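You operate a simulated robot arm through the tools that you are given. There is no shell and no other tool.

The job below is to be done with a simulated robot arm. You get a single attempt, and the scene is never put back.

JOB
Sweep the clay crumbs off the counter and tip them into the crumb tray.
Fine: use the crumb brush and crumb pan; both go back where they stood; leave no crumbs outside the tray. Set down upright: crumb brush.

The check looks at the end state, three seconds after you hand in, the way a careful person would. Anything else that was tipped, shoved, dropped, spilled or broken makes it a failure.

ROBOT AND FRAMES
A 5-joint arm with a two-finger parallel gripper, fixed in place. Base frame: the origin is on the floor under the middle of its stand, x ahead of it, y to its left, z up; the work surface is at about z = 800. Units: mm, degrees, N and s.
It reaches about 1134 mm from its shoulder. Its first joint turns from -149.0 to 149.0 degrees. Payload 1.57 kg.
The tool frame sits at the grasp point between the pads (the TCP): z along the fingers, y along the line on which they close. The tips reach 30 mm beyond it. The gripper opens to 110 mm. The fingers are 24 mm wide and 12 mm thick; the gripper's body (48 by 112 mm) begins 78 mm behind the TCP.
Orientation is told as [roll, pitch, yaw] about the base's x, y, z axes, in that order, counted from this pose: with the fingers straight down and closing along the base's y, the tool's x points along the base's -x, its y along +y and its z along -z.

CONTROLS
- The arm moves only by the tool move_arm. Its argument "motion" is a list of rows, each a list of 3 entries, a list of its own where there are three numbers: the shift along the base's x, y, z in mm, then the turn, a rotation vector about the base's x, y, z in degrees, then the gripper command, from -1 (shut) to 1 (fully open), values between in proportion. In form: [[[dx, dy, dz], [wx, wy, wz], hand], ...]. A call has 1 to 20 rows; each row shifts and turns the commanded pose from where the row before left it. A row lasts 0.2 s, in which the tool goes at most 50 mm and 8.6 degrees; a call with a longer step from one row to the next is refused whole, and so is a gripper value outside its range. A pose out of reach is approached as far as the arm can. The call stops where the force on the tool passes 40 N (or 10 N more than at its start, if that is more) or the arm is blocked; 0.2 s more then pass. The fingers move at their own pace (about 153 mm/s each) and stop on an object; they squeeze with about 25 N. The grip force told is the motor's: it shows also when the fingers shut on nothing. Time passes only in rows, and 0.2 s behind the last, so rows that do not move let the fingers close. It gives the time, the measured TCP pose, the force on the tool (base axes), the opening and the grip force at its end, in the units of the frame above (readings bear some noise), with the torque about the TCP (base axes, N m) and any sound that the robot's microphone picked up, and new pictures: "views" is both (left out), scene, wrist or none.
- Cameras (640 x 400 px; columns grow to the right, rows downward): "scene" is fixed at [218.7, -648.6, 1396.8]; the picture's right is [0.82, -0.57, 0.00], its down [-0.25, -0.36, -0.90] and it looks along [0.51, 0.74, -0.43] (base axes); focal length 318 px, centre (320, 200). "wrist" rides on the gripper at [70, 16, -141] in the tool frame; the picture's right is [-0.23, 0.97, 0.00], its down [-0.85, -0.20, -0.48] and it looks along [-0.47, -0.11, 0.88] (tool axes); focal length 222 px, centre (320, 200). There is no depth. A picture from a camera that has moved, and an enlarged one, comes with that camera's place and axes in the base frame and with its lens.
- move_column(by): slides the trunk up (or, below 0, down) by that many mm; the arm rides with it, the base frame stays. It gives what a move gives, with no picture.
- inspect(camera, box): a new picture of the part [left, top, right, bottom] of that camera's present view, enlarged. It takes no simulated time.
- close_job(): hands the job in; it is judged then, once.

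Nothing tells you positions but the pictures and the camera data. Unless the task says otherwise, let go and move clear before handing in.

The tools are called after "Call:" by a JSON object that holds its "api" and its "payload". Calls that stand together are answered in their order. move_arm: Moves the arm, as the interface text tells. Its arguments: {"type":"object","properties":{"motion":{"type":"array"},"views":{"type":"string","enum":["both","scene","wrist","none"]}},"required":["motion"]} The other tools are called the same way: move_column (by) moves the trunk up or down; inspect (camera, box) takes an enlarged picture of a part of a camera's view; close_job () hands the job in.

At the start:

```text
clock: 0.0
tcp_pos: [655.3, 183.5, 1155.5]
ee_rot: [0.0, -0.1, 0.0]
ft_force: [0.3, -0.6, -0.7]
torque: [0.0, -0.01, 0.03]
opening: 110.1
finger_force: 0.0
trunk travel left (down, up): [-889.0, 81.0]
```

scene: 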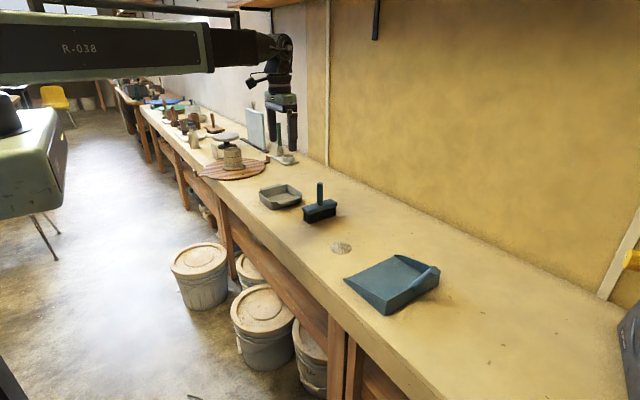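
wrist: 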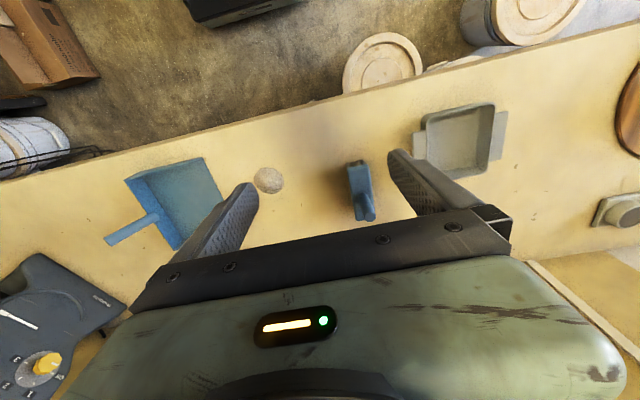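

I see a counter with a tray, a standing brush, a small crumb pile and a pan with a handle, lying in a row along the counter. I'll take enlarged pictures first to locate them precisely.

Call:
{"api": "inspect", "payload": {"camera": "scene", "box": [240, 160, 460, 320]}}

Call:
{"api": "inspect", "payload": {"camera": "wrist", "box": [90, 80, 330, 260]}}

Call:
{"api": "inspect", "payload": {"camera": "wrist", "box": [300, 80, 540, 260]}}

```text
2.50 times, centred on (350, 240) of scene
camera zoom: at [218.7, -648.6, 1396.8], right [0.82, -0.57, 0.0], down [-0.25, -0.36, -0.9], along [0.51, 0.74, -0.43], focal length 794 px, centre (245, 100)
```

zoom: 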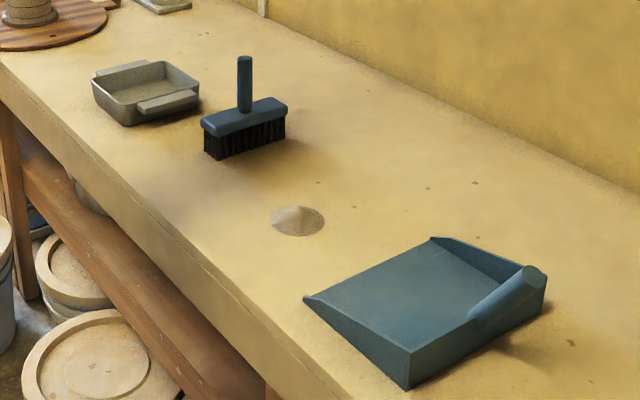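

```text
2.22 times, centred on (210, 170) of wrist
camera zoom: at [584.7, 199.7, 1297.1], right [0.23, 0.97, 0.0], down [0.85, -0.2, 0.48], along [0.47, -0.11, -0.88], focal length 494 px, centre (564, 267)
```

zoom: 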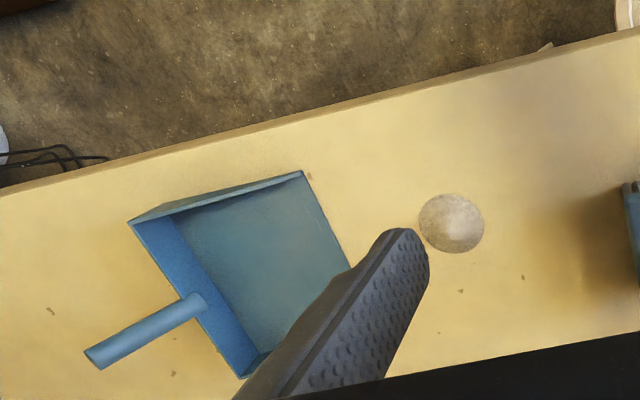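

```text
2.22 times, centred on (420, 170) of wrist
camera zoom: at [584.7, 199.7, 1297.1], right [0.23, 0.97, 0.0], down [0.85, -0.2, 0.48], along [0.47, -0.11, -0.88], focal length 494 px, centre (98, 267)
```

zoom: 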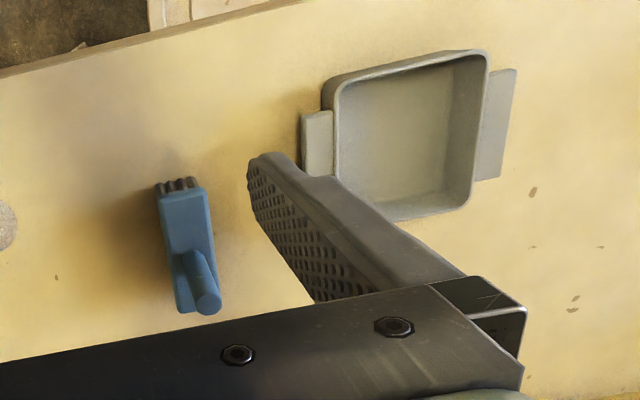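

The surface is consistent with z≈800. The crumb pile is near (770, 32), and the brush stands near (831, 239) with its handle top at about 941. The pan lip is at y≈-97 (x 682–890), with its handle rising back to about (778, -312, 925), and the tray is centred near (773, 447). I'll move above the brush first for a closer look.

Call:
{"api": "move_arm", "payload": {"motion": [[[30, 10, -25], [0, 0, 0], 1], [[36, 11, -30], [0, 0, 0], 1], [[36, 11, -30], [0, 0, 0], 1], [[36, 11, -30], [0, 0, 0], 1], [[36, 11, -30], [0, 0, 0], 1], [[0, 0, 0], [0, 0, 0], 1]]}}

```text
clock: 1.4
tcp_pos: [827.9, 237.3, 1157.1]
ee_rot: [0.0, -0.1, -0.1]
ft_force: [-0.4, 0.1, 0.6]
torque: [0.0, 0.0, -0.05]
opening: 110.1
finger_force: 0.1
out of reach, approached as far as the arm can: row 1, 2, 3, 4, 5
trunk travel left (down, up): [-889.0, 81.0]
camera wrist: at [758.7, 253.0, 1297.1], right [0.23, 0.97, 0.0], down [0.85, -0.2, 0.48], along [0.47, -0.11, -0.88], focal length 222 px, centre (320, 200)
```

scene: 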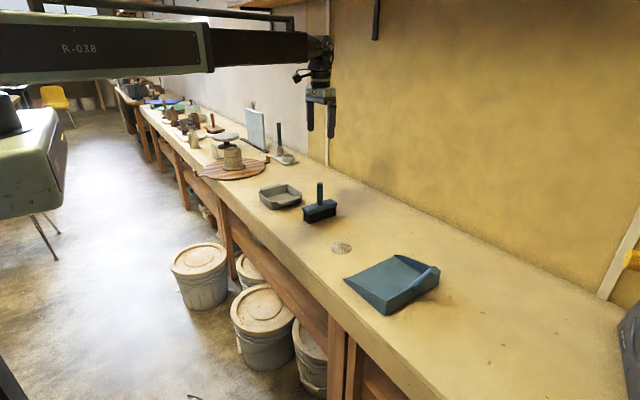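
wrist: 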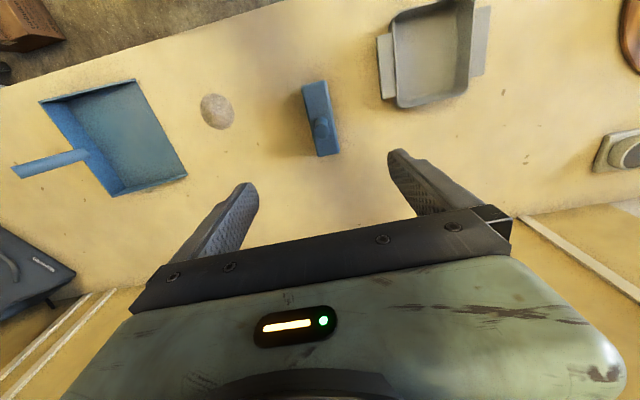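

The arm moves horizontally only; height has to come from the column. I'll look closer at the brush and crumbs from here before lowering.

Call:
{"api": "inspect", "payload": {"camera": "wrist", "box": [280, 60, 380, 170]}}

Call:
{"api": "inspect", "payload": {"camera": "wrist", "box": [180, 70, 260, 150]}}

Call:
{"api": "inspect", "payload": {"camera": "wrist", "box": [0, 60, 200, 210]}}

Call:
{"api": "inspect", "payload": {"camera": "wrist", "box": [360, 0, 520, 120]}}

Call:
{"api": "inspect", "payload": {"camera": "scene", "box": [300, 170, 380, 270]}}

```text
3.64 times, centred on (330, 115) of wrist
camera zoom: at [758.7, 253.0, 1297.1], right [0.23, 0.97, 0.0], down [0.85, -0.2, 0.48], along [0.47, -0.11, -0.88], focal length 808 px, centre (284, 509)
```

zoom: 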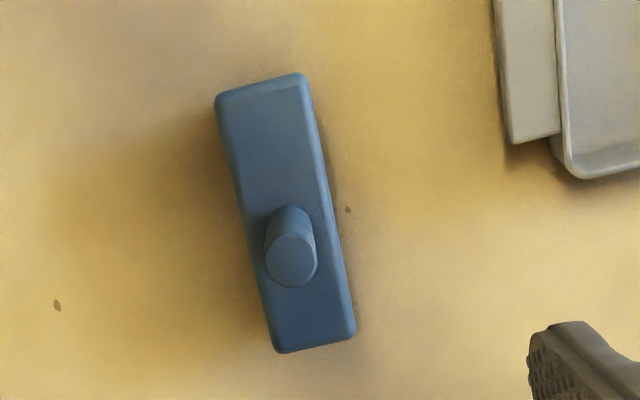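

```text
5.00 times, centred on (220, 110) of wrist
camera zoom: at [758.7, 253.0, 1297.1], right [0.23, 0.97, 0.0], down [0.85, -0.2, 0.48], along [0.47, -0.11, -0.88], focal length 1111 px, centre (820, 650)
```

zoom: 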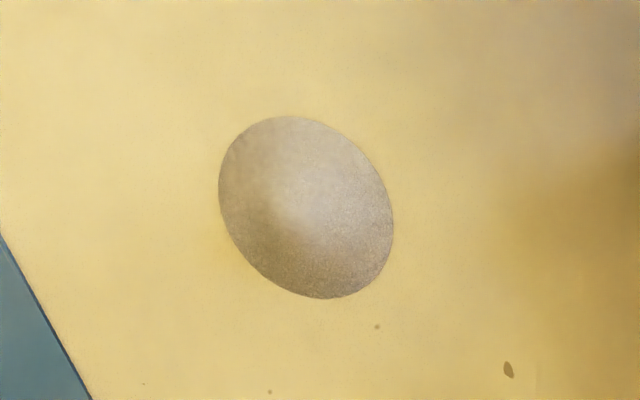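

```text
2.67 times, centred on (100, 135) of wrist
camera zoom: at [758.7, 253.0, 1297.1], right [0.23, 0.97, 0.0], down [0.85, -0.2, 0.48], along [0.47, -0.11, -0.88], focal length 592 px, centre (907, 373)
```

zoom: 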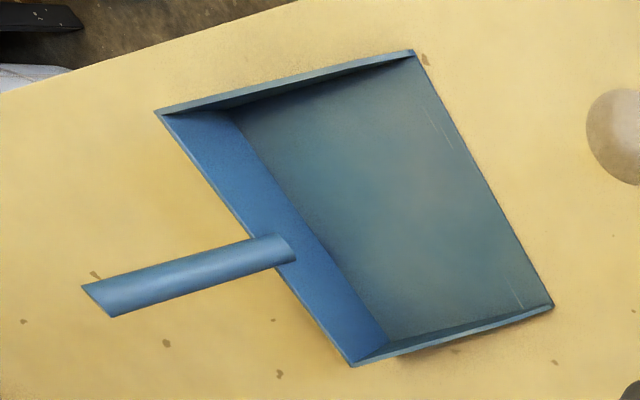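

```text
3.33 times, centred on (440, 60) of wrist
camera zoom: at [758.7, 253.0, 1297.1], right [0.23, 0.97, 0.0], down [0.85, -0.2, 0.48], along [0.47, -0.11, -0.88], focal length 740 px, centre (-80, 667)
```

zoom: 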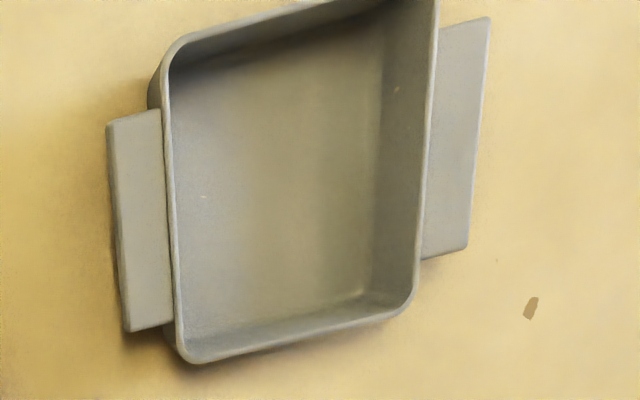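

```text
4.00 times, centred on (340, 220) of scene
camera zoom: at [218.7, -648.6, 1396.8], right [0.82, -0.57, 0.0], down [-0.25, -0.36, -0.9], along [0.51, 0.74, -0.43], focal length 1271 px, centre (240, 120)
```

zoom: 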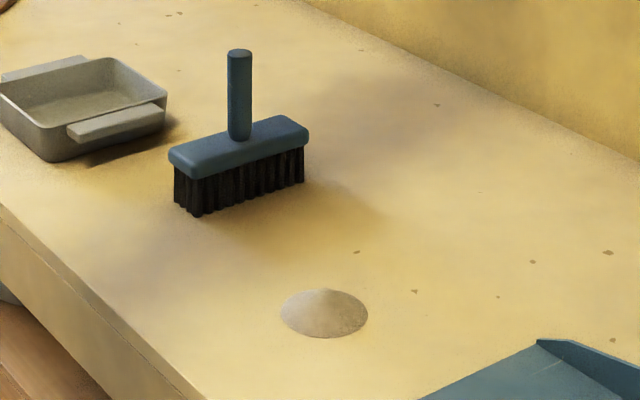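

The brush head is centred at about (830, 239), 130 mm along x, with its top near 860. I'll centre over its handle, then lower the column in stages.

Call:
{"api": "move_arm", "payload": {"motion": [[[2.5, 1.7, 0], [0, 0, 0], 1], [[0, 0, 0], [0, 0, 0], 1]], "views": "none"}}

Call:
{"api": "move_column", "payload": {"by": -120}}

Call:
{"api": "move_arm", "payload": {"motion": [[[0, 0, 0], [0, 0, 0], 1]]}}

```text
clock: 2.0
tcp_pos: [832.3, 237.6, 1155.2]
ee_rot: [0.0, 0.1, 0.0]
ft_force: [-0.5, 0.4, 0.9]
torque: [0.02, -0.04, -0.01]
opening: 110.0
finger_force: 0.0
trunk travel left (down, up): [-889.0, 81.0]
```

```text
clock: 3.5
tcp_pos: [832.0, 238.0, 1033.9]
ee_rot: [0.0, -0.1, 0.0]
ft_force: [-0.3, 0.0, -0.2]
torque: [-0.02, -0.02, 0.01]
opening: 109.9
finger_force: 0.1
trunk travel left (down, up): [-769.0, 201.0]
```

```text
clock: 3.9
tcp_pos: [831.5, 238.4, 1034.8]
ee_rot: [0.1, 0.0, 0.0]
ft_force: [-0.2, -0.3, -0.8]
torque: [-0.05, 0.01, 0.02]
opening: 109.9
finger_force: 0.0
trunk travel left (down, up): [-769.0, 201.0]
camera wrist: at [761.5, 254.5, 1177.1], right [0.23, 0.97, 0.0], down [0.85, -0.2, 0.48], along [0.47, -0.11, -0.88], focal length 222 px, centre (320, 200)
```

scene: 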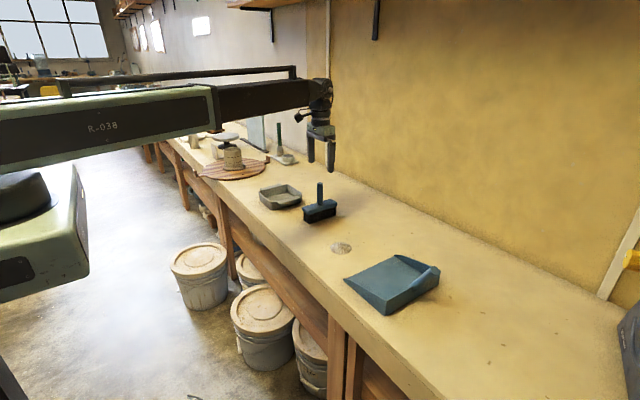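
wrist: 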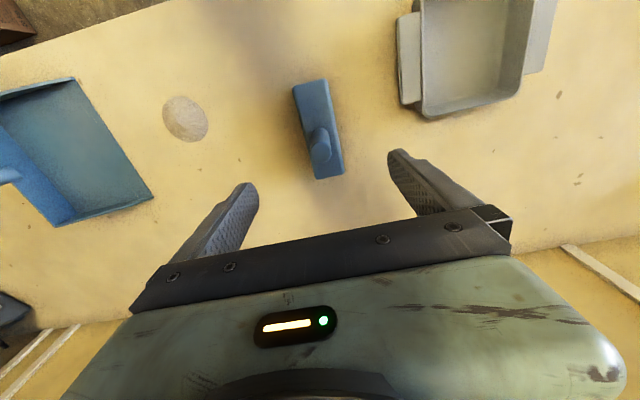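

The gripper is centred over the handle. I'll lower to around z=900 so the fingers straddle the handle above the head.

Call:
{"api": "move_column", "payload": {"by": -134}}

Call:
{"api": "move_arm", "payload": {"motion": [[[0, 0, 0], [0, 0, 0], 1]]}}

```text
clock: 5.5
tcp_pos: [832.6, 238.4, 901.8]
ee_rot: [0.0, 0.0, 0.1]
ft_force: [0.6, 0.3, 0.2]
torque: [0.01, -0.01, -0.03]
opening: 109.8
finger_force: 0.1
trunk travel left (down, up): [-635.0, 335.0]
```

```text
clock: 5.9
tcp_pos: [831.7, 239.3, 901.6]
ee_rot: [-0.1, 0.0, 0.1]
ft_force: [-0.8, -0.5, 0.1]
torque: [0.0, -0.03, 0.04]
opening: 109.7
finger_force: 0.1
trunk travel left (down, up): [-635.0, 335.0]
camera wrist: at [761.5, 254.5, 1043.1], right [0.23, 0.97, 0.0], down [0.85, -0.2, 0.48], along [0.47, -0.11, -0.88], focal length 222 px, centre (320, 200)
```

scene: 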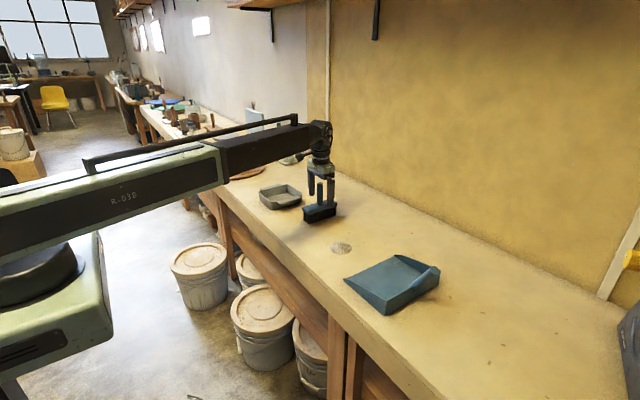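
wrist: 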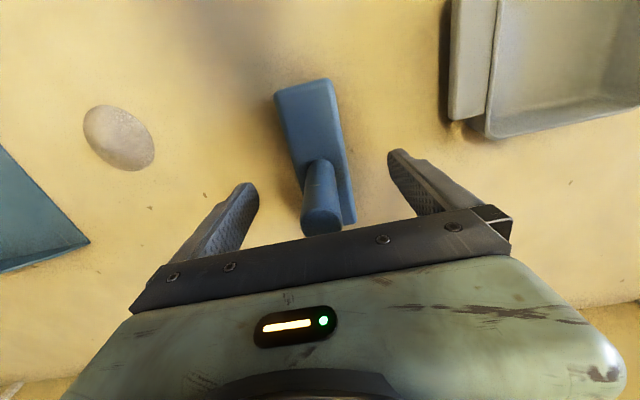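

The handle sits between the fingers at about (830, 239). I'm closing the gripper on it.

Call:
{"api": "move_arm", "payload": {"motion": [[[0, 0, 0], [0, 0, 0], 0], [[0, 0, 0], [0, 0, 0], -1], [[0, 0, 0], [0, 0, 0], -1], [[0, 0, 0], [0, 0, 0], -1]]}}

```text
clock: 6.9
tcp_pos: [832.6, 239.0, 900.9]
ee_rot: [0.1, 0.0, 0.0]
ft_force: [-0.1, -0.3, -0.3]
torque: [-0.04, -0.03, 0.04]
opening: 23.3
finger_force: 25.0
trunk travel left (down, up): [-635.0, 335.0]
camera wrist: at [761.5, 254.5, 1042.9], right [0.23, 0.97, 0.0], down [0.85, -0.2, 0.48], along [0.47, -0.11, -0.88], focal length 222 px, centre (320, 200)
```

scene: 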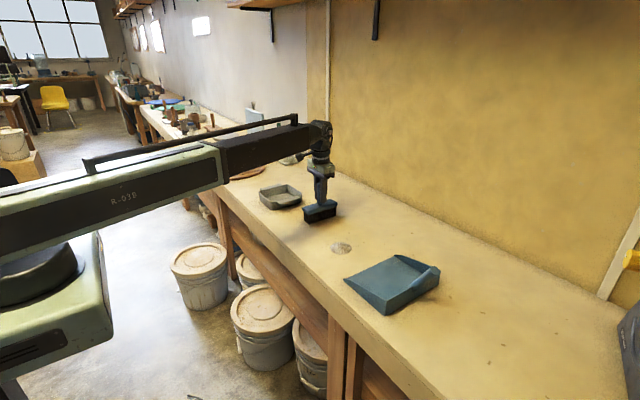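
wrist: 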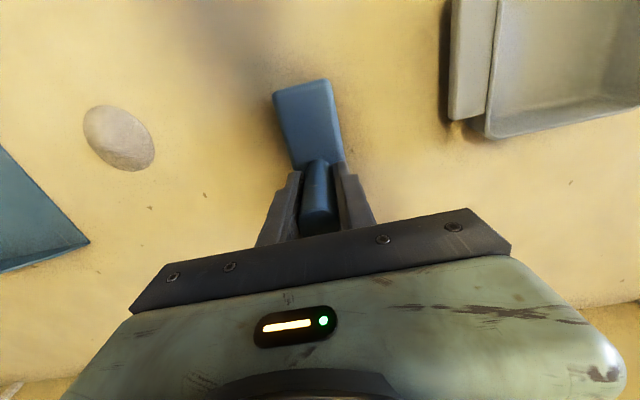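

The brush is gripped; opening is 23 mm and the resting TCP is about (832, 239, 901.5) at column -635. I'll lift it 30 mm and carry it to the far (+y) side of the pile.

Call:
{"api": "move_column", "payload": {"by": 30}}

Call:
{"api": "move_arm", "payload": {"motion": [[[-6, -12, 0], [0, 0, 0], -1], [[-10, -24, 0], [0, 0, 0], -1], [[-12, -30, 0], [0, 0, 0], -1], [[-12, -30, 0], [0, 0, 0], -1], [[-8, -20, 0], [0, 0, 0], -1], [[-4, -10, 0], [0, 0, 0], -1], [[0, 0, 0], [0, 0, 0], -1]]}}

```text
clock: 7.7
tcp_pos: [832.3, 238.2, 931.9]
ee_rot: [0.0, 0.0, 0.0]
ft_force: [-0.3, 0.0, -1.7]
torque: [0.02, -0.01, 0.0]
opening: 23.5
finger_force: 24.9
trunk travel left (down, up): [-665.0, 305.0]
```

```text
clock: 9.3
tcp_pos: [779.7, 111.5, 930.5]
ee_rot: [0.0, -0.1, 0.0]
ft_force: [-0.5, -0.6, -2.1]
torque: [0.03, 0.0, -0.02]
opening: 23.5
finger_force: 25.3
trunk travel left (down, up): [-665.0, 305.0]
camera wrist: at [709.8, 127.9, 1073.0], right [0.23, 0.97, 0.0], down [0.86, -0.2, 0.48], along [0.47, -0.11, -0.88], focal length 222 px, centre (320, 200)
```

scene: 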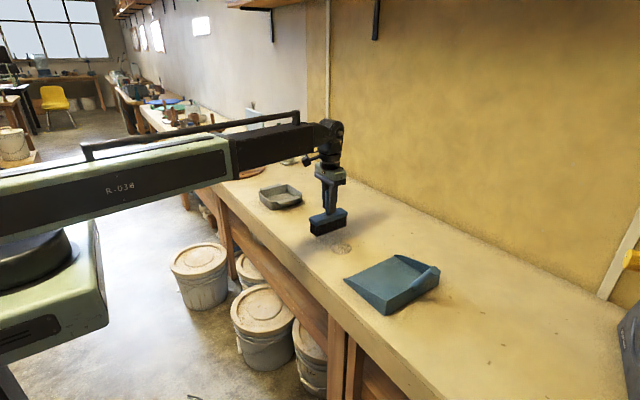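
wrist: 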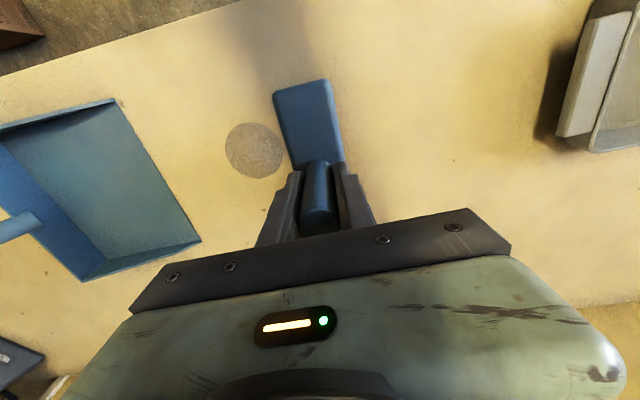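

The brush is at (780, 111), about 29 mm above the counter. The pile's look changed, perhaps only by shading, so I'll zoom in.

Call:
{"api": "inspect", "payload": {"camera": "wrist", "box": [200, 100, 340, 200]}}

Call:
{"api": "inspect", "payload": {"camera": "scene", "box": [300, 190, 400, 280]}}

```text
4.00 times, centred on (270, 150) of wrist
camera zoom: at [709.8, 127.9, 1073.0], right [0.23, 0.97, 0.0], down [0.86, -0.2, 0.48], along [0.47, -0.11, -0.88], focal length 888 px, centre (520, 400)
```

zoom: 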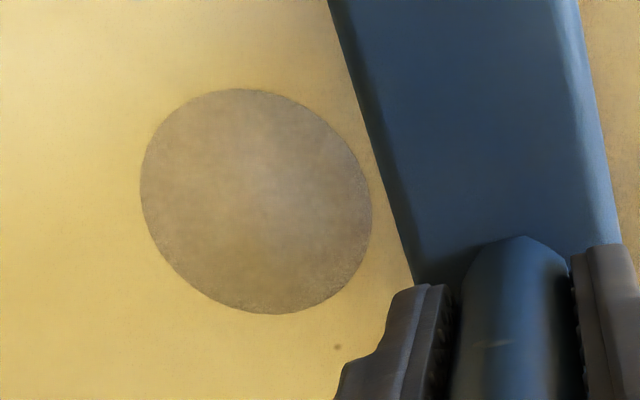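

```text
4.44 times, centred on (350, 235) of scene
camera zoom: at [218.7, -648.6, 1396.8], right [0.82, -0.57, 0.0], down [-0.25, -0.36, -0.9], along [0.51, 0.74, -0.43], focal length 1412 px, centre (187, 44)
```

zoom: 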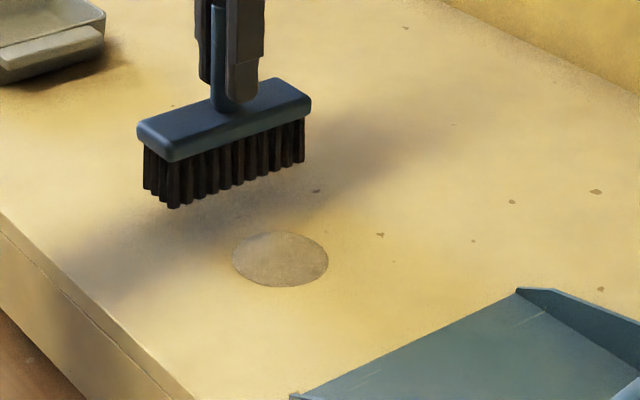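

The pile is centred near (768, 31), about 72 mm across, and the brush is beyond its +y edge. I'll lower the brush to the counter.

Call:
{"api": "move_column", "payload": {"by": -29.5}}

Call:
{"api": "move_arm", "payload": {"motion": [[[-4, 0, 0], [0, 0, 0], -1], [[0, -8, 0], [0, 0, 0], -1], [[0, 0, 0], [0, 0, 0], -1]]}}

```text
clock: 10.0
tcp_pos: [779.9, 112.5, 901.2]
ee_rot: [0.0, 0.0, 0.0]
ft_force: [-0.8, -0.4, -0.9]
torque: [0.02, 0.0, -0.02]
opening: 23.5
finger_force: 24.9
trunk travel left (down, up): [-635.0, 335.0]
```

```text
clock: 10.8
tcp_pos: [776.7, 103.7, 901.3]
ee_rot: [0.0, 0.1, 0.0]
ft_force: [-0.1, -0.1, -1.9]
torque: [0.0, 0.01, 0.02]
opening: 23.4
finger_force: 24.4
trunk travel left (down, up): [-635.0, 335.0]
camera wrist: at [705.8, 119.8, 1043.5], right [0.23, 0.97, 0.0], down [0.86, -0.2, 0.48], along [0.47, -0.11, -0.88], focal length 222 px, centre (320, 200)
```

scene: 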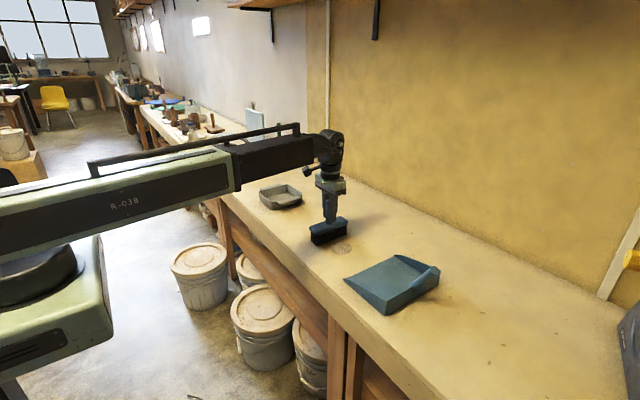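
wrist: 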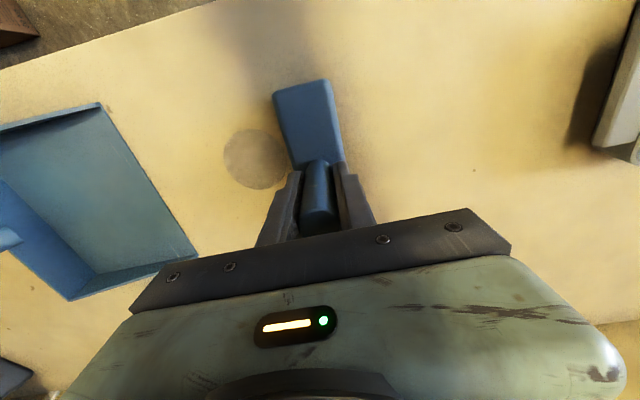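

The brush is at counter level beside the pile. I'll sweep gently in −y and check how the crumbs respond.

Call:
{"api": "move_arm", "payload": {"motion": [[[0, -8, 0], [0, 0, 0], -1], [[0, -10, 0], [0, 0, 0], -1], [[0, -10, 0], [0, 0, 0], -1], [[0, -10, 0], [0, 0, 0], -1], [[0, -10, 0], [0, 0, 0], -1], [[0, -10, 0], [0, 0, 0], -1], [[0, 0, 0], [0, 0, 0], -1]]}}

Call:
{"api": "inspect", "payload": {"camera": "scene", "box": [300, 190, 400, 280]}}

Call:
{"api": "inspect", "payload": {"camera": "wrist", "box": [160, 70, 340, 200]}}

```text
clock: 12.4
tcp_pos: [776.0, 46.0, 902.4]
ee_rot: [0.1, 0.0, -0.2]
ft_force: [0.5, 0.3, -2.3]
torque: [-0.03, 0.01, 0.01]
opening: 23.3
finger_force: 25.1
trunk travel left (down, up): [-635.0, 335.0]
camera wrist: at [705.5, 61.8, 1043.5], right [0.23, 0.97, 0.0], down [0.86, -0.2, 0.48], along [0.47, -0.11, -0.88], focal length 222 px, centre (320, 200)
```

scene: 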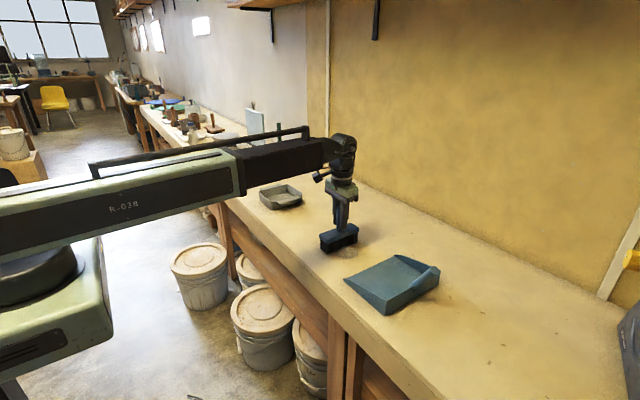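
wrist: 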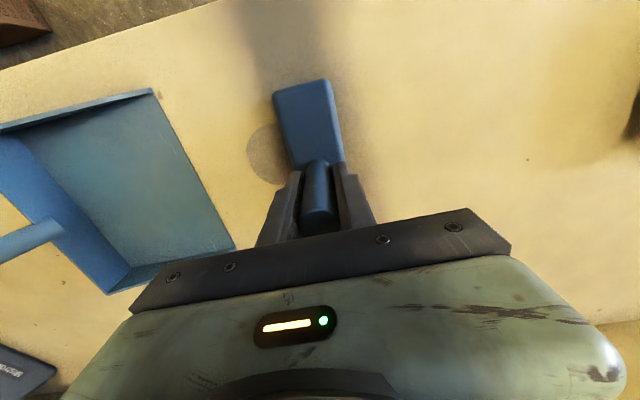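

```text
4.44 times, centred on (350, 235) of scene
camera zoom: at [218.7, -648.6, 1396.8], right [0.82, -0.57, 0.0], down [-0.25, -0.36, -0.9], along [0.51, 0.74, -0.43], focal length 1412 px, centre (187, 44)
```

zoom: 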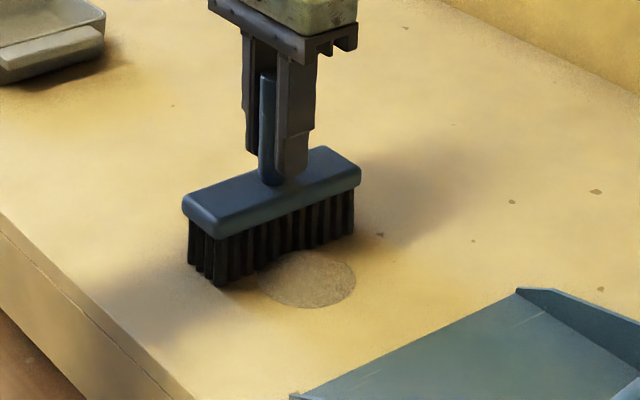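

```text
3.08 times, centred on (250, 135) of wrist
camera zoom: at [705.5, 61.8, 1043.5], right [0.23, 0.97, 0.0], down [0.86, -0.2, 0.48], along [0.47, -0.11, -0.88], focal length 684 px, centre (535, 400)
```

zoom: 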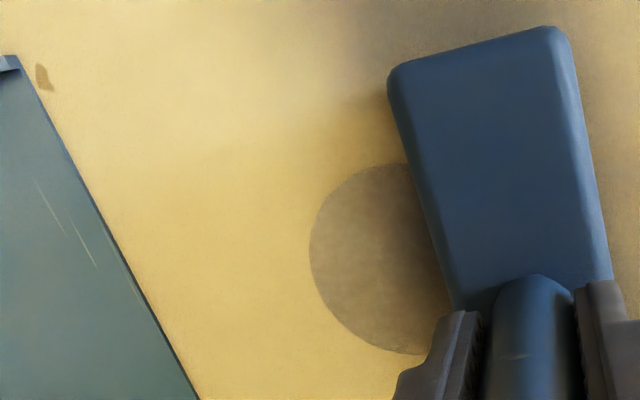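

The pile moves as a patch ahead of the brush; its leading edge is now at y≈-34. I'll keep sweeping to just before the pan lip at y≈-100.

Call:
{"api": "move_arm", "payload": {"motion": [[[0, -8, 0], [0, 0, 0], -1], [[0, -10, 0], [0, 0, 0], -1], [[0, -10, 0], [0, 0, 0], -1], [[0, -10, 0], [0, 0, 0], -1], [[0, -10, 0], [0, 0, 0], -1], [[0, -10, 0], [0, 0, 0], -1], [[0, -10, 0], [0, 0, 0], -1], [[0, -10, 0], [0, 0, 0], -1], [[0, -10, 0], [0, 0, 0], -1], [[0, -10, 0], [0, 0, 0], -1], [[0, 0, 0], [0, 0, 0], -1]]}}

Call:
{"api": "inspect", "payload": {"camera": "scene", "box": [310, 200, 450, 320]}}

Call:
{"api": "inspect", "payload": {"camera": "wrist", "box": [160, 70, 340, 200]}}

```text
clock: 14.8
tcp_pos: [776.1, -52.4, 903.0]
ee_rot: [0.0, 0.0, 0.0]
ft_force: [-1.1, 0.0, -1.9]
torque: [-0.02, 0.04, -0.03]
opening: 23.4
finger_force: 24.9
trunk travel left (down, up): [-635.0, 335.0]
camera wrist: at [705.8, -36.4, 1043.5], right [0.23, 0.97, 0.0], down [0.86, -0.2, 0.48], along [0.47, -0.11, -0.88], focal length 222 px, centre (320, 200)
```

scene: 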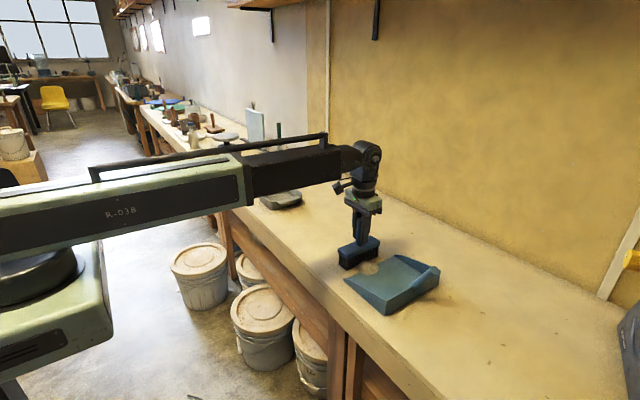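
wrist: 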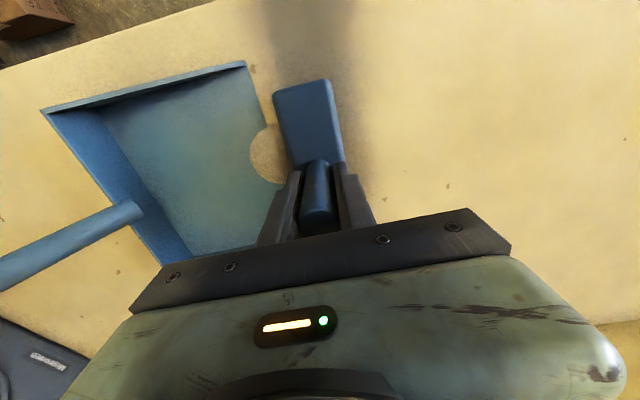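

```text
3.33 times, centred on (380, 260) of scene
camera zoom: at [218.7, -648.6, 1396.8], right [0.82, -0.57, 0.0], down [-0.25, -0.36, -0.9], along [0.51, 0.74, -0.43], focal length 1059 px, centre (120, 0)
```

zoom: 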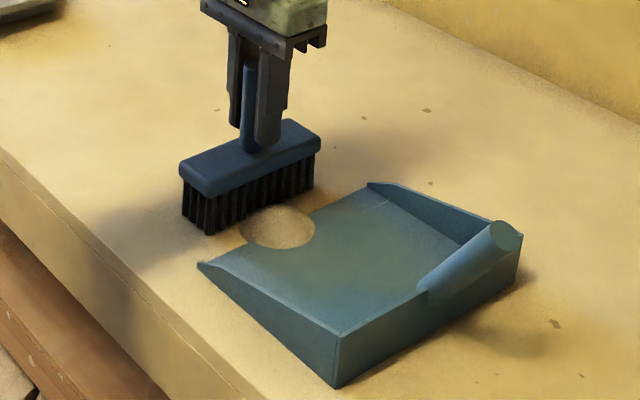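

```text
3.08 times, centred on (250, 135) of wrist
camera zoom: at [705.8, -36.4, 1043.5], right [0.23, 0.97, 0.0], down [0.86, -0.2, 0.48], along [0.47, -0.11, -0.88], focal length 684 px, centre (535, 400)
```

zoom: 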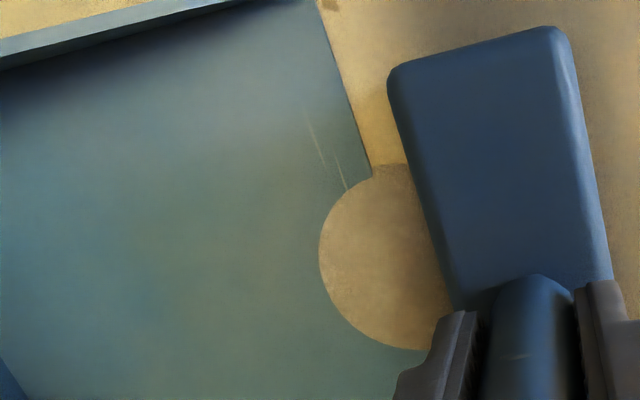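

The crumb patch is riding onto the pan ahead of the brush and the pan hasn't moved. I'll go up to the lip, raise a few mm to clear it, then continue over the pan floor.

Call:
{"api": "move_arm", "payload": {"motion": [[[0, -8, 0], [0, 0, 0], -1], [[0, -10, 0], [0, 0, 0], -1], [[0, -4, 0], [0, 0, 0], -1], [[0, 0, 0], [0, 0, 0], -1]], "views": "scene"}}

Call:
{"api": "inspect", "payload": {"camera": "scene", "box": [310, 200, 450, 320]}}

Call:
{"api": "inspect", "payload": {"camera": "wrist", "box": [160, 70, 340, 200]}}

```text
clock: 15.8
tcp_pos: [775.9, -74.9, 901.7]
ee_rot: [0.0, 0.1, 0.1]
ft_force: [1.0, 0.5, -2.4]
torque: [0.0, -0.01, -0.02]
opening: 23.7
finger_force: 25.9
trunk travel left (down, up): [-635.0, 335.0]
```

scene: 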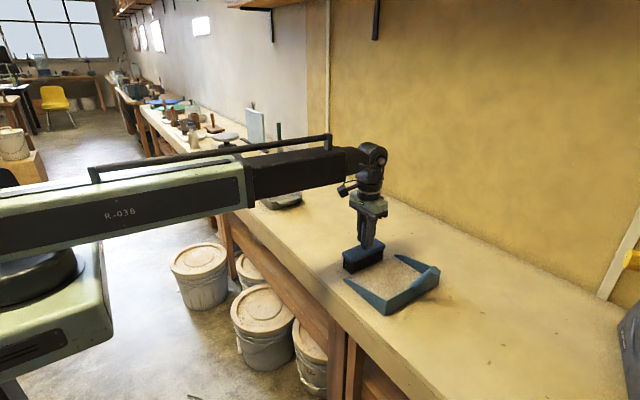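

```text
3.33 times, centred on (380, 260) of scene
camera zoom: at [218.7, -648.6, 1396.8], right [0.82, -0.57, 0.0], down [-0.25, -0.36, -0.9], along [0.51, 0.74, -0.43], focal length 1059 px, centre (120, 0)
```

zoom: 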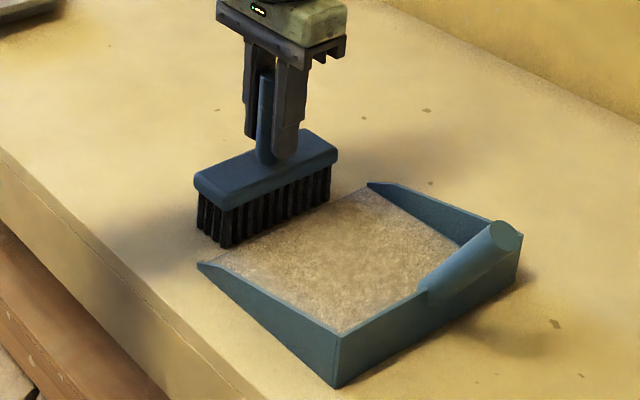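

```text
3.08 times, centred on (250, 135) of wrist
camera zoom: at [705.6, -58.3, 1043.4], right [0.23, 0.97, 0.0], down [0.86, -0.2, 0.48], along [0.47, -0.11, -0.88], focal length 684 px, centre (535, 400)
```

zoom: 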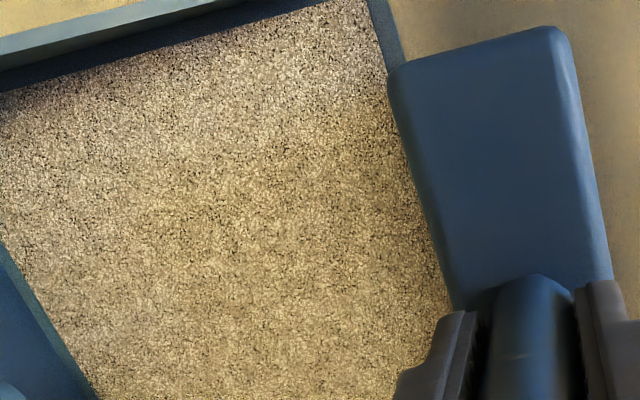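

The crumbs have all gone into the pan; its floor is now covered with a crumb layer. I'll lift the brush and check the counter for leftovers.

Call:
{"api": "move_column", "payload": {"by": 50}}

Call:
{"api": "move_arm", "payload": {"motion": [[[5, 20, 0], [0, 0, 0], -1], [[8, 40, 0], [0, 0, 0], -1], [[9, 48, 0], [0, 0, 0], -1], [[9, 48, 0], [0, 0, 0], -1], [[9, 48, 0], [0, 0, 0], -1], [[8, 48, 0], [0, 0, 0], -1], [[5, 35, 0], [0, 0, 0], -1], [[2.3, 18, 0], [0, 0, 0], -1], [[0, 0, 0], [0, 0, 0], -1], [[0, 0, 0], [0, 0, 0], -1]]}}

```text
clock: 16.7
tcp_pos: [775.9, -74.3, 951.5]
ee_rot: [0.0, 0.0, 0.0]
ft_force: [-0.3, 0.2, -1.4]
torque: [0.02, 0.0, -0.01]
opening: 23.5
finger_force: 25.4
trunk travel left (down, up): [-685.0, 285.0]
```

```text
clock: 18.9
tcp_pos: [831.4, 231.0, 951.6]
ee_rot: [0.1, 0.2, -0.1]
ft_force: [0.0, -0.3, -2.1]
torque: [0.01, -0.01, 0.02]
opening: 23.5
finger_force: 24.9
trunk travel left (down, up): [-685.0, 285.0]
camera wrist: at [761.2, 247.0, 1093.4], right [0.23, 0.97, 0.0], down [0.85, -0.2, 0.48], along [0.47, -0.11, -0.88], focal length 222 px, centre (320, 200)
```

scene: 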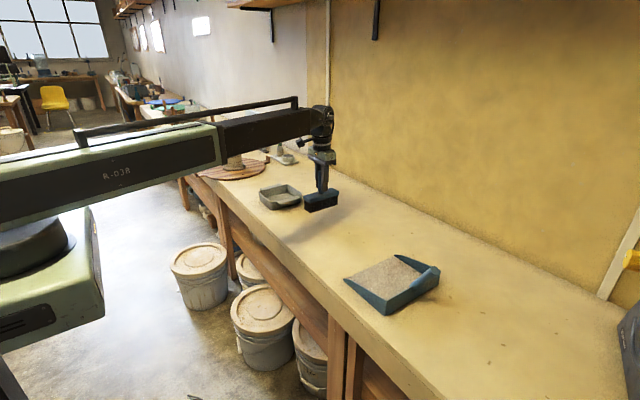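
wrist: 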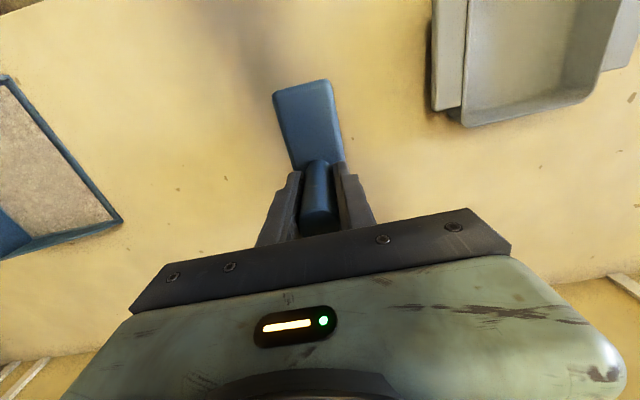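

The counter looks clear. I'll fine-align to the brush's original spot (camera y must go +7.5 mm) and inspect the swept area.

Call:
{"api": "move_arm", "payload": {"motion": [[[0.3, 4, 0], [0, 0, 0], -1], [[0, 3.5, 0], [0, 0, 0], -1], [[0, 0, 0], [0, 0, 0], -1], [[0, 0, 0], [0, 0, 0], -1]]}}

Call:
{"api": "inspect", "payload": {"camera": "scene", "box": [300, 200, 450, 320]}}

Call:
{"api": "inspect", "payload": {"camera": "wrist", "box": [80, 60, 300, 220]}}

```text
clock: 19.9
tcp_pos: [831.9, 239.3, 951.6]
ee_rot: [0.0, 0.0, 0.1]
ft_force: [0.8, 0.3, -0.5]
torque: [0.03, 0.0, 0.01]
opening: 23.6
finger_force: 24.9
trunk travel left (down, up): [-685.0, 285.0]
camera wrist: at [761.7, 254.5, 1093.4], right [0.23, 0.97, 0.0], down [0.86, -0.2, 0.48], along [0.47, -0.11, -0.88], focal length 222 px, centre (320, 200)
```

scene: 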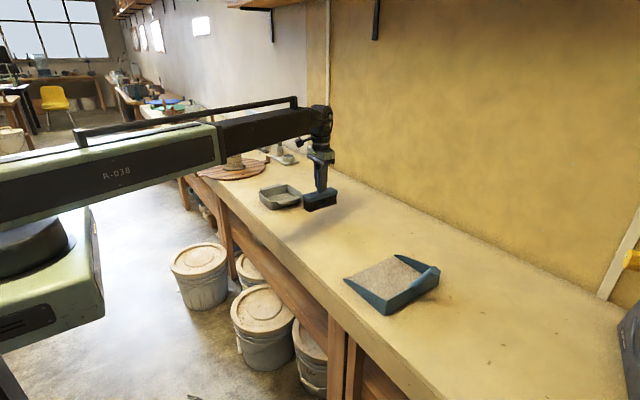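
wrist: 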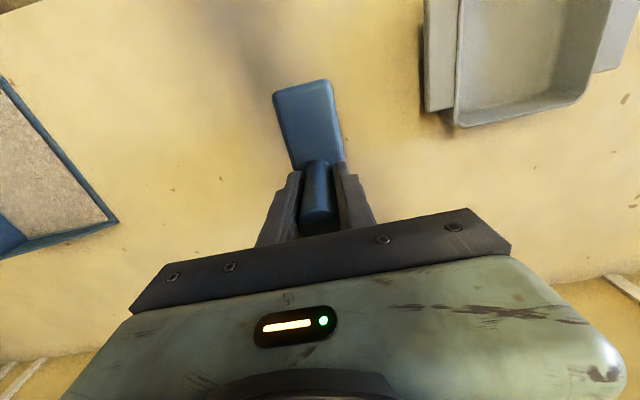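

```text
3.33 times, centred on (375, 260) of scene
camera zoom: at [218.7, -648.6, 1396.8], right [0.82, -0.57, 0.0], down [-0.25, -0.36, -0.9], along [0.51, 0.74, -0.43], focal length 1059 px, centre (137, 0)
```

zoom: 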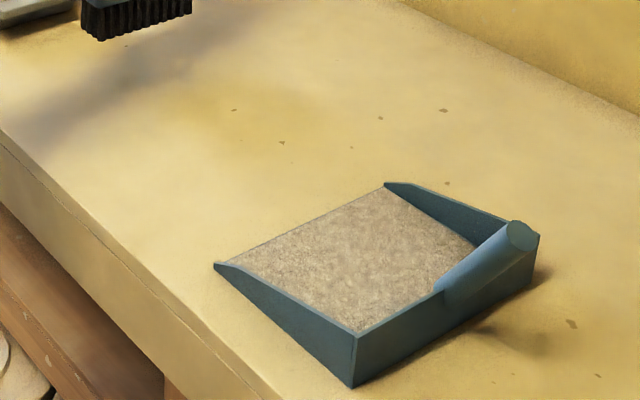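

```text
2.50 times, centred on (190, 140) of wrist
camera zoom: at [761.7, 254.5, 1093.4], right [0.23, 0.97, 0.0], down [0.86, -0.2, 0.48], along [0.47, -0.11, -0.88], focal length 555 px, centre (645, 350)
```

zoom: 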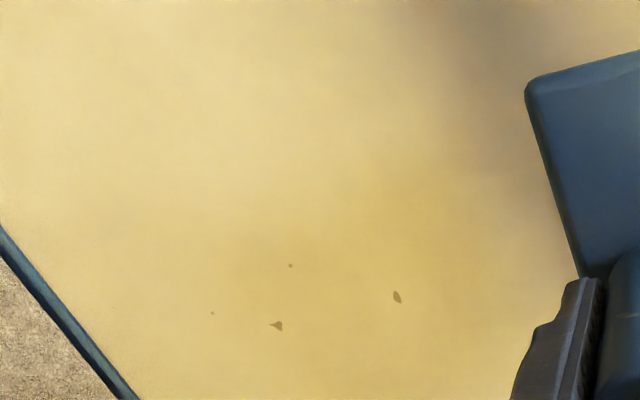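

The counter is clean; the specks were there from the start. I'll lower the brush to its original spot and release it.

Call:
{"api": "move_column", "payload": {"by": -49.5}}

Call:
{"api": "move_arm", "payload": {"motion": [[[0, 0, 0], [0, 0, 0], -1], [[0, 0, 0], [0, 0, 0], -0.3], [[0, 0, 0], [0, 0, 0], 0.2], [[0, 0, 0], [0, 0, 0], 0.2], [[0, 0, 0], [0, 0, 0], 0.2]]}}

```text
clock: 20.9
tcp_pos: [831.5, 237.2, 902.3]
ee_rot: [0.0, 0.0, 0.1]
ft_force: [0.7, 0.0, -1.8]
torque: [0.01, -0.03, 0.0]
opening: 23.7
finger_force: 25.2
trunk travel left (down, up): [-636.0, 334.0]
```

```text
clock: 22.1
tcp_pos: [832.5, 238.6, 902.4]
ee_rot: [0.0, 0.0, 0.0]
ft_force: [0.1, -0.3, 0.0]
torque: [0.01, -0.05, -0.01]
opening: 65.8
finger_force: 0.1
trunk travel left (down, up): [-636.0, 334.0]
camera wrist: at [761.6, 254.5, 1044.0], right [0.23, 0.97, 0.0], down [0.85, -0.2, 0.48], along [0.47, -0.11, -0.88], focal length 222 px, centre (320, 200)
```

scene: 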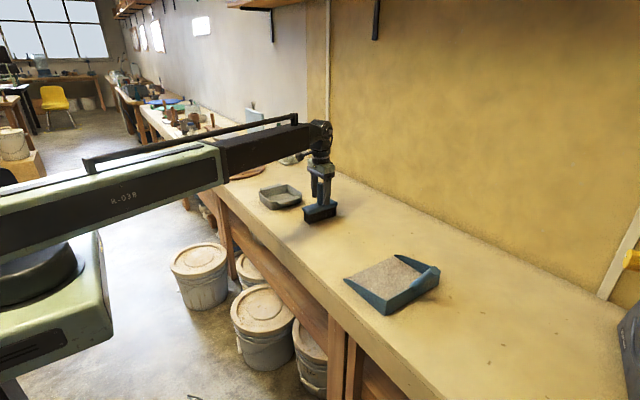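
wrist: 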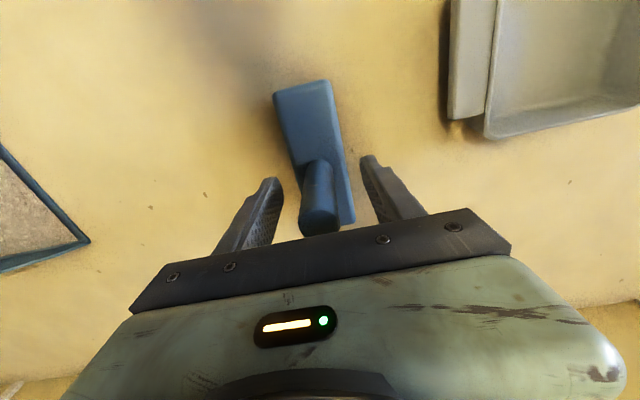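

The brush is standing free again. I'll raise clear of it, and then test what wrist tilts this arm can do in free space.

Call:
{"api": "move_column", "payload": {"by": 160}}

Call:
{"api": "move_arm", "payload": {"motion": [[[-5, -20, 0], [0, 0, 0], 0.2], [[-5, -40, 0], [0, 0, 0], 0.2], [[-5, -48, 0], [0, 0, 0], 0.2], [[-5, -48, 0], [0, 0, 0], 0.2], [[-5, -48, 0], [0, 0, 0], 0.2], [[-5, -48, 0], [0, 0, 0], 0.2], [[-5, -48, 0], [0, 0, 0], 0.2], [[-5, -48, 0], [0, 0, 0], 0.2], [[-5, -48, 0], [0, 0, 0], 0.2], [[-5, -48, 0], [0, 0, 0], 0.2], [[0, -48, 0], [0, 0, 0], 0.2], [[0, -30, 0], [0, 0, 0], 0.2], [[0, 0, 0], [0, 0, 0], 0.2], [[0, 0, 0], [8, 0, 0], 0.2], [[0, 0, 0], [0, 0, 0], 0.2]]}}

```text
clock: 23.9
tcp_pos: [832.8, 238.6, 1063.2]
ee_rot: [0.0, 0.1, -0.1]
ft_force: [0.0, 0.0, -0.2]
torque: [0.0, 0.0, -0.01]
opening: 66.1
finger_force: 0.1
trunk travel left (down, up): [-796.0, 174.0]
```

```text
clock: 27.1
tcp_pos: [780.9, -284.4, 1064.8]
ee_rot: [8.2, 0.0, -0.1]
ft_force: [0.1, 0.4, 0.4]
torque: [0.02, 0.01, 0.03]
opening: 66.0
finger_force: 0.0
trunk travel left (down, up): [-796.0, 174.0]
camera wrist: at [710.8, -287.7, 1207.2], right [0.23, 0.96, 0.14], down [0.85, -0.27, 0.45], along [0.47, 0.02, -0.88], focal length 222 px, centre (320, 200)
```

scene: 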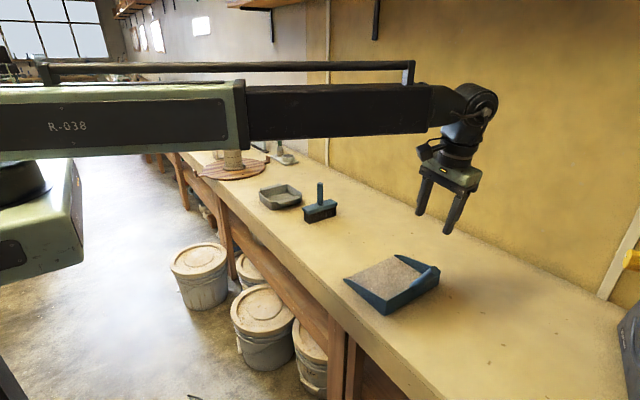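
wrist: 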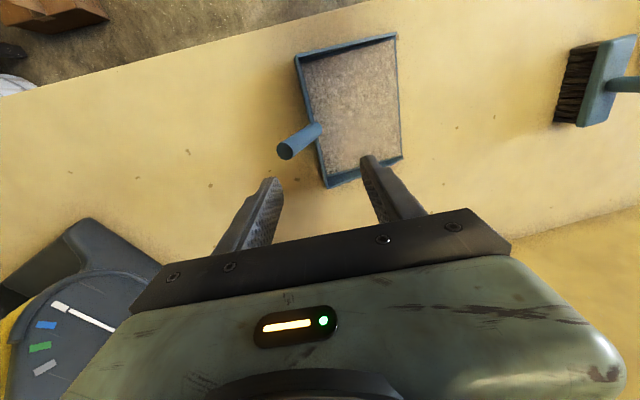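

Rotation about x works, so I can grip the handle along its own tilt and tip the pan the same way. I'll zoom in for exact pan and handle geometry.

Call:
{"api": "inspect", "payload": {"camera": "wrist", "box": [260, 20, 420, 200]}}

Call:
{"api": "inspect", "payload": {"camera": "scene", "box": [335, 240, 455, 320]}}

Call:
{"api": "inspect", "payload": {"camera": "scene", "box": [250, 170, 350, 235]}}

```text
2.22 times, centred on (340, 110) of wrist
camera zoom: at [710.8, -287.7, 1207.2], right [0.23, 0.96, 0.14], down [0.85, -0.27, 0.45], along [0.47, 0.02, -0.88], focal length 494 px, centre (276, 400)
```

zoom: 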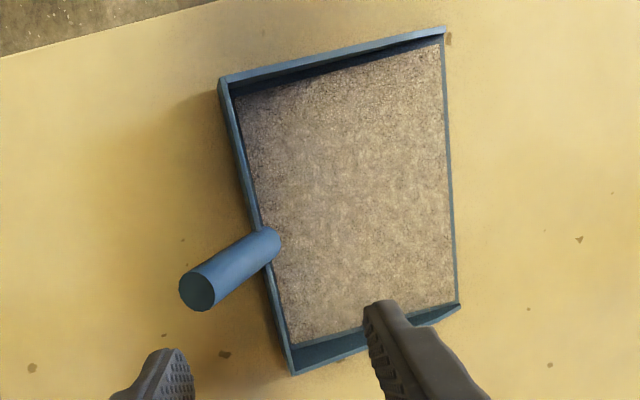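

```text
5.00 times, centred on (395, 280) of scene
camera zoom: at [218.7, -648.6, 1396.8], right [0.82, -0.57, 0.0], down [-0.25, -0.36, -0.9], along [0.51, 0.74, -0.43], focal length 1588 px, centre (-55, -200)
```

zoom: 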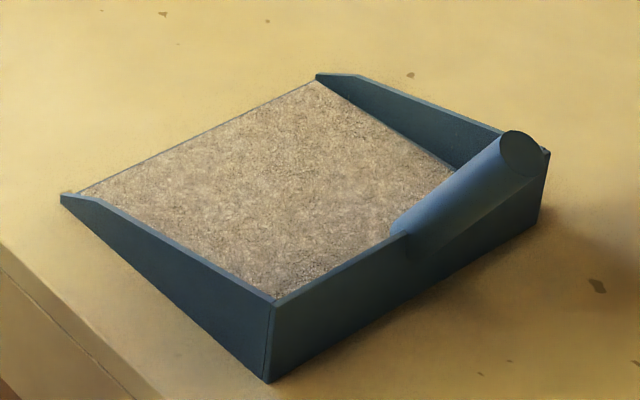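

```text
6.15 times, centred on (300, 202) of scene
camera zoom: at [218.7, -648.6, 1396.8], right [0.82, -0.57, 0.0], down [-0.25, -0.36, -0.9], along [0.51, 0.74, -0.43], focal length 1955 px, centre (443, 185)
```

zoom: 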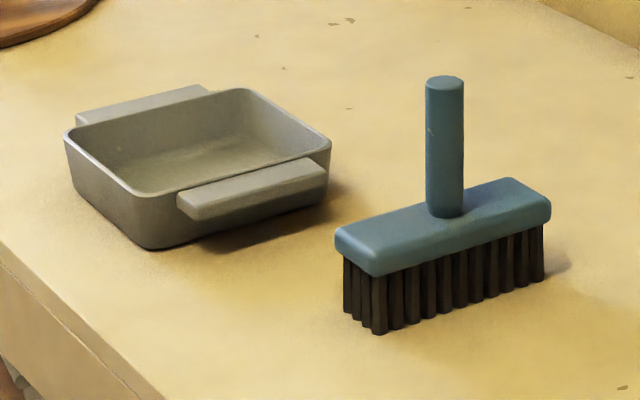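

The handle end is at about (780.5, -310, 925) and tilts roughly 59–60° up and back. I'll roll the tool to about 30° so the fingers run along the handle, checking the pose in free space.

Call:
{"api": "move_arm", "payload": {"motion": [[[0, 0, 0], [7.4, 0, 0], 0.2], [[0, 0, 0], [7.4, 0, 0], 0.2], [[0, 0, 0], [7.4, 0, 0], 0.2], [[0, 0, 0], [0, 0, 0], 0.2], [[0, 0, 0], [0, 0, 0], 0.2]]}}

```text
clock: 28.3
tcp_pos: [782.1, -283.4, 1094.0]
ee_rot: [30.2, 0.0, 0.0]
ft_force: [0.7, -0.5, -0.7]
torque: [-0.03, 0.03, 0.0]
opening: 66.0
finger_force: 0.0
out of reach, approached as far as the arm can: row 1, 2, 3
trunk travel left (down, up): [-796.0, 174.0]
camera wrist: at [711.3, -340.5, 1225.4], right [0.23, 0.84, 0.49], down [0.85, -0.41, 0.31], along [0.47, 0.35, -0.81], focal length 222 px, centre (320, 200)
```

scene: 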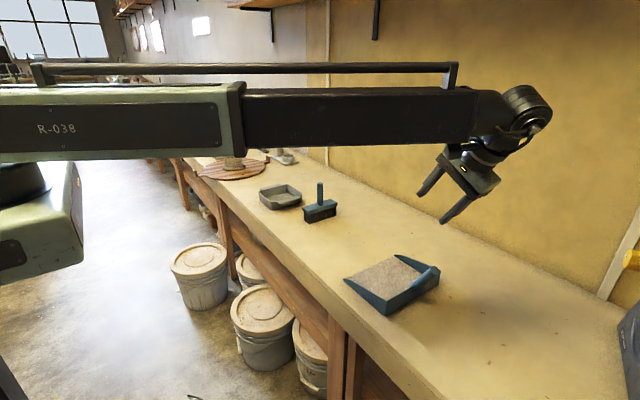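
wrist: 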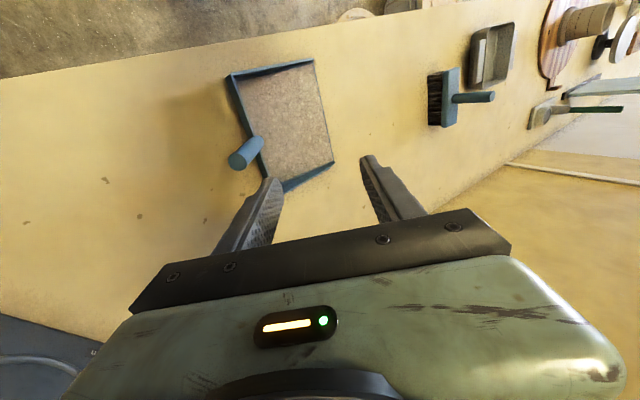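

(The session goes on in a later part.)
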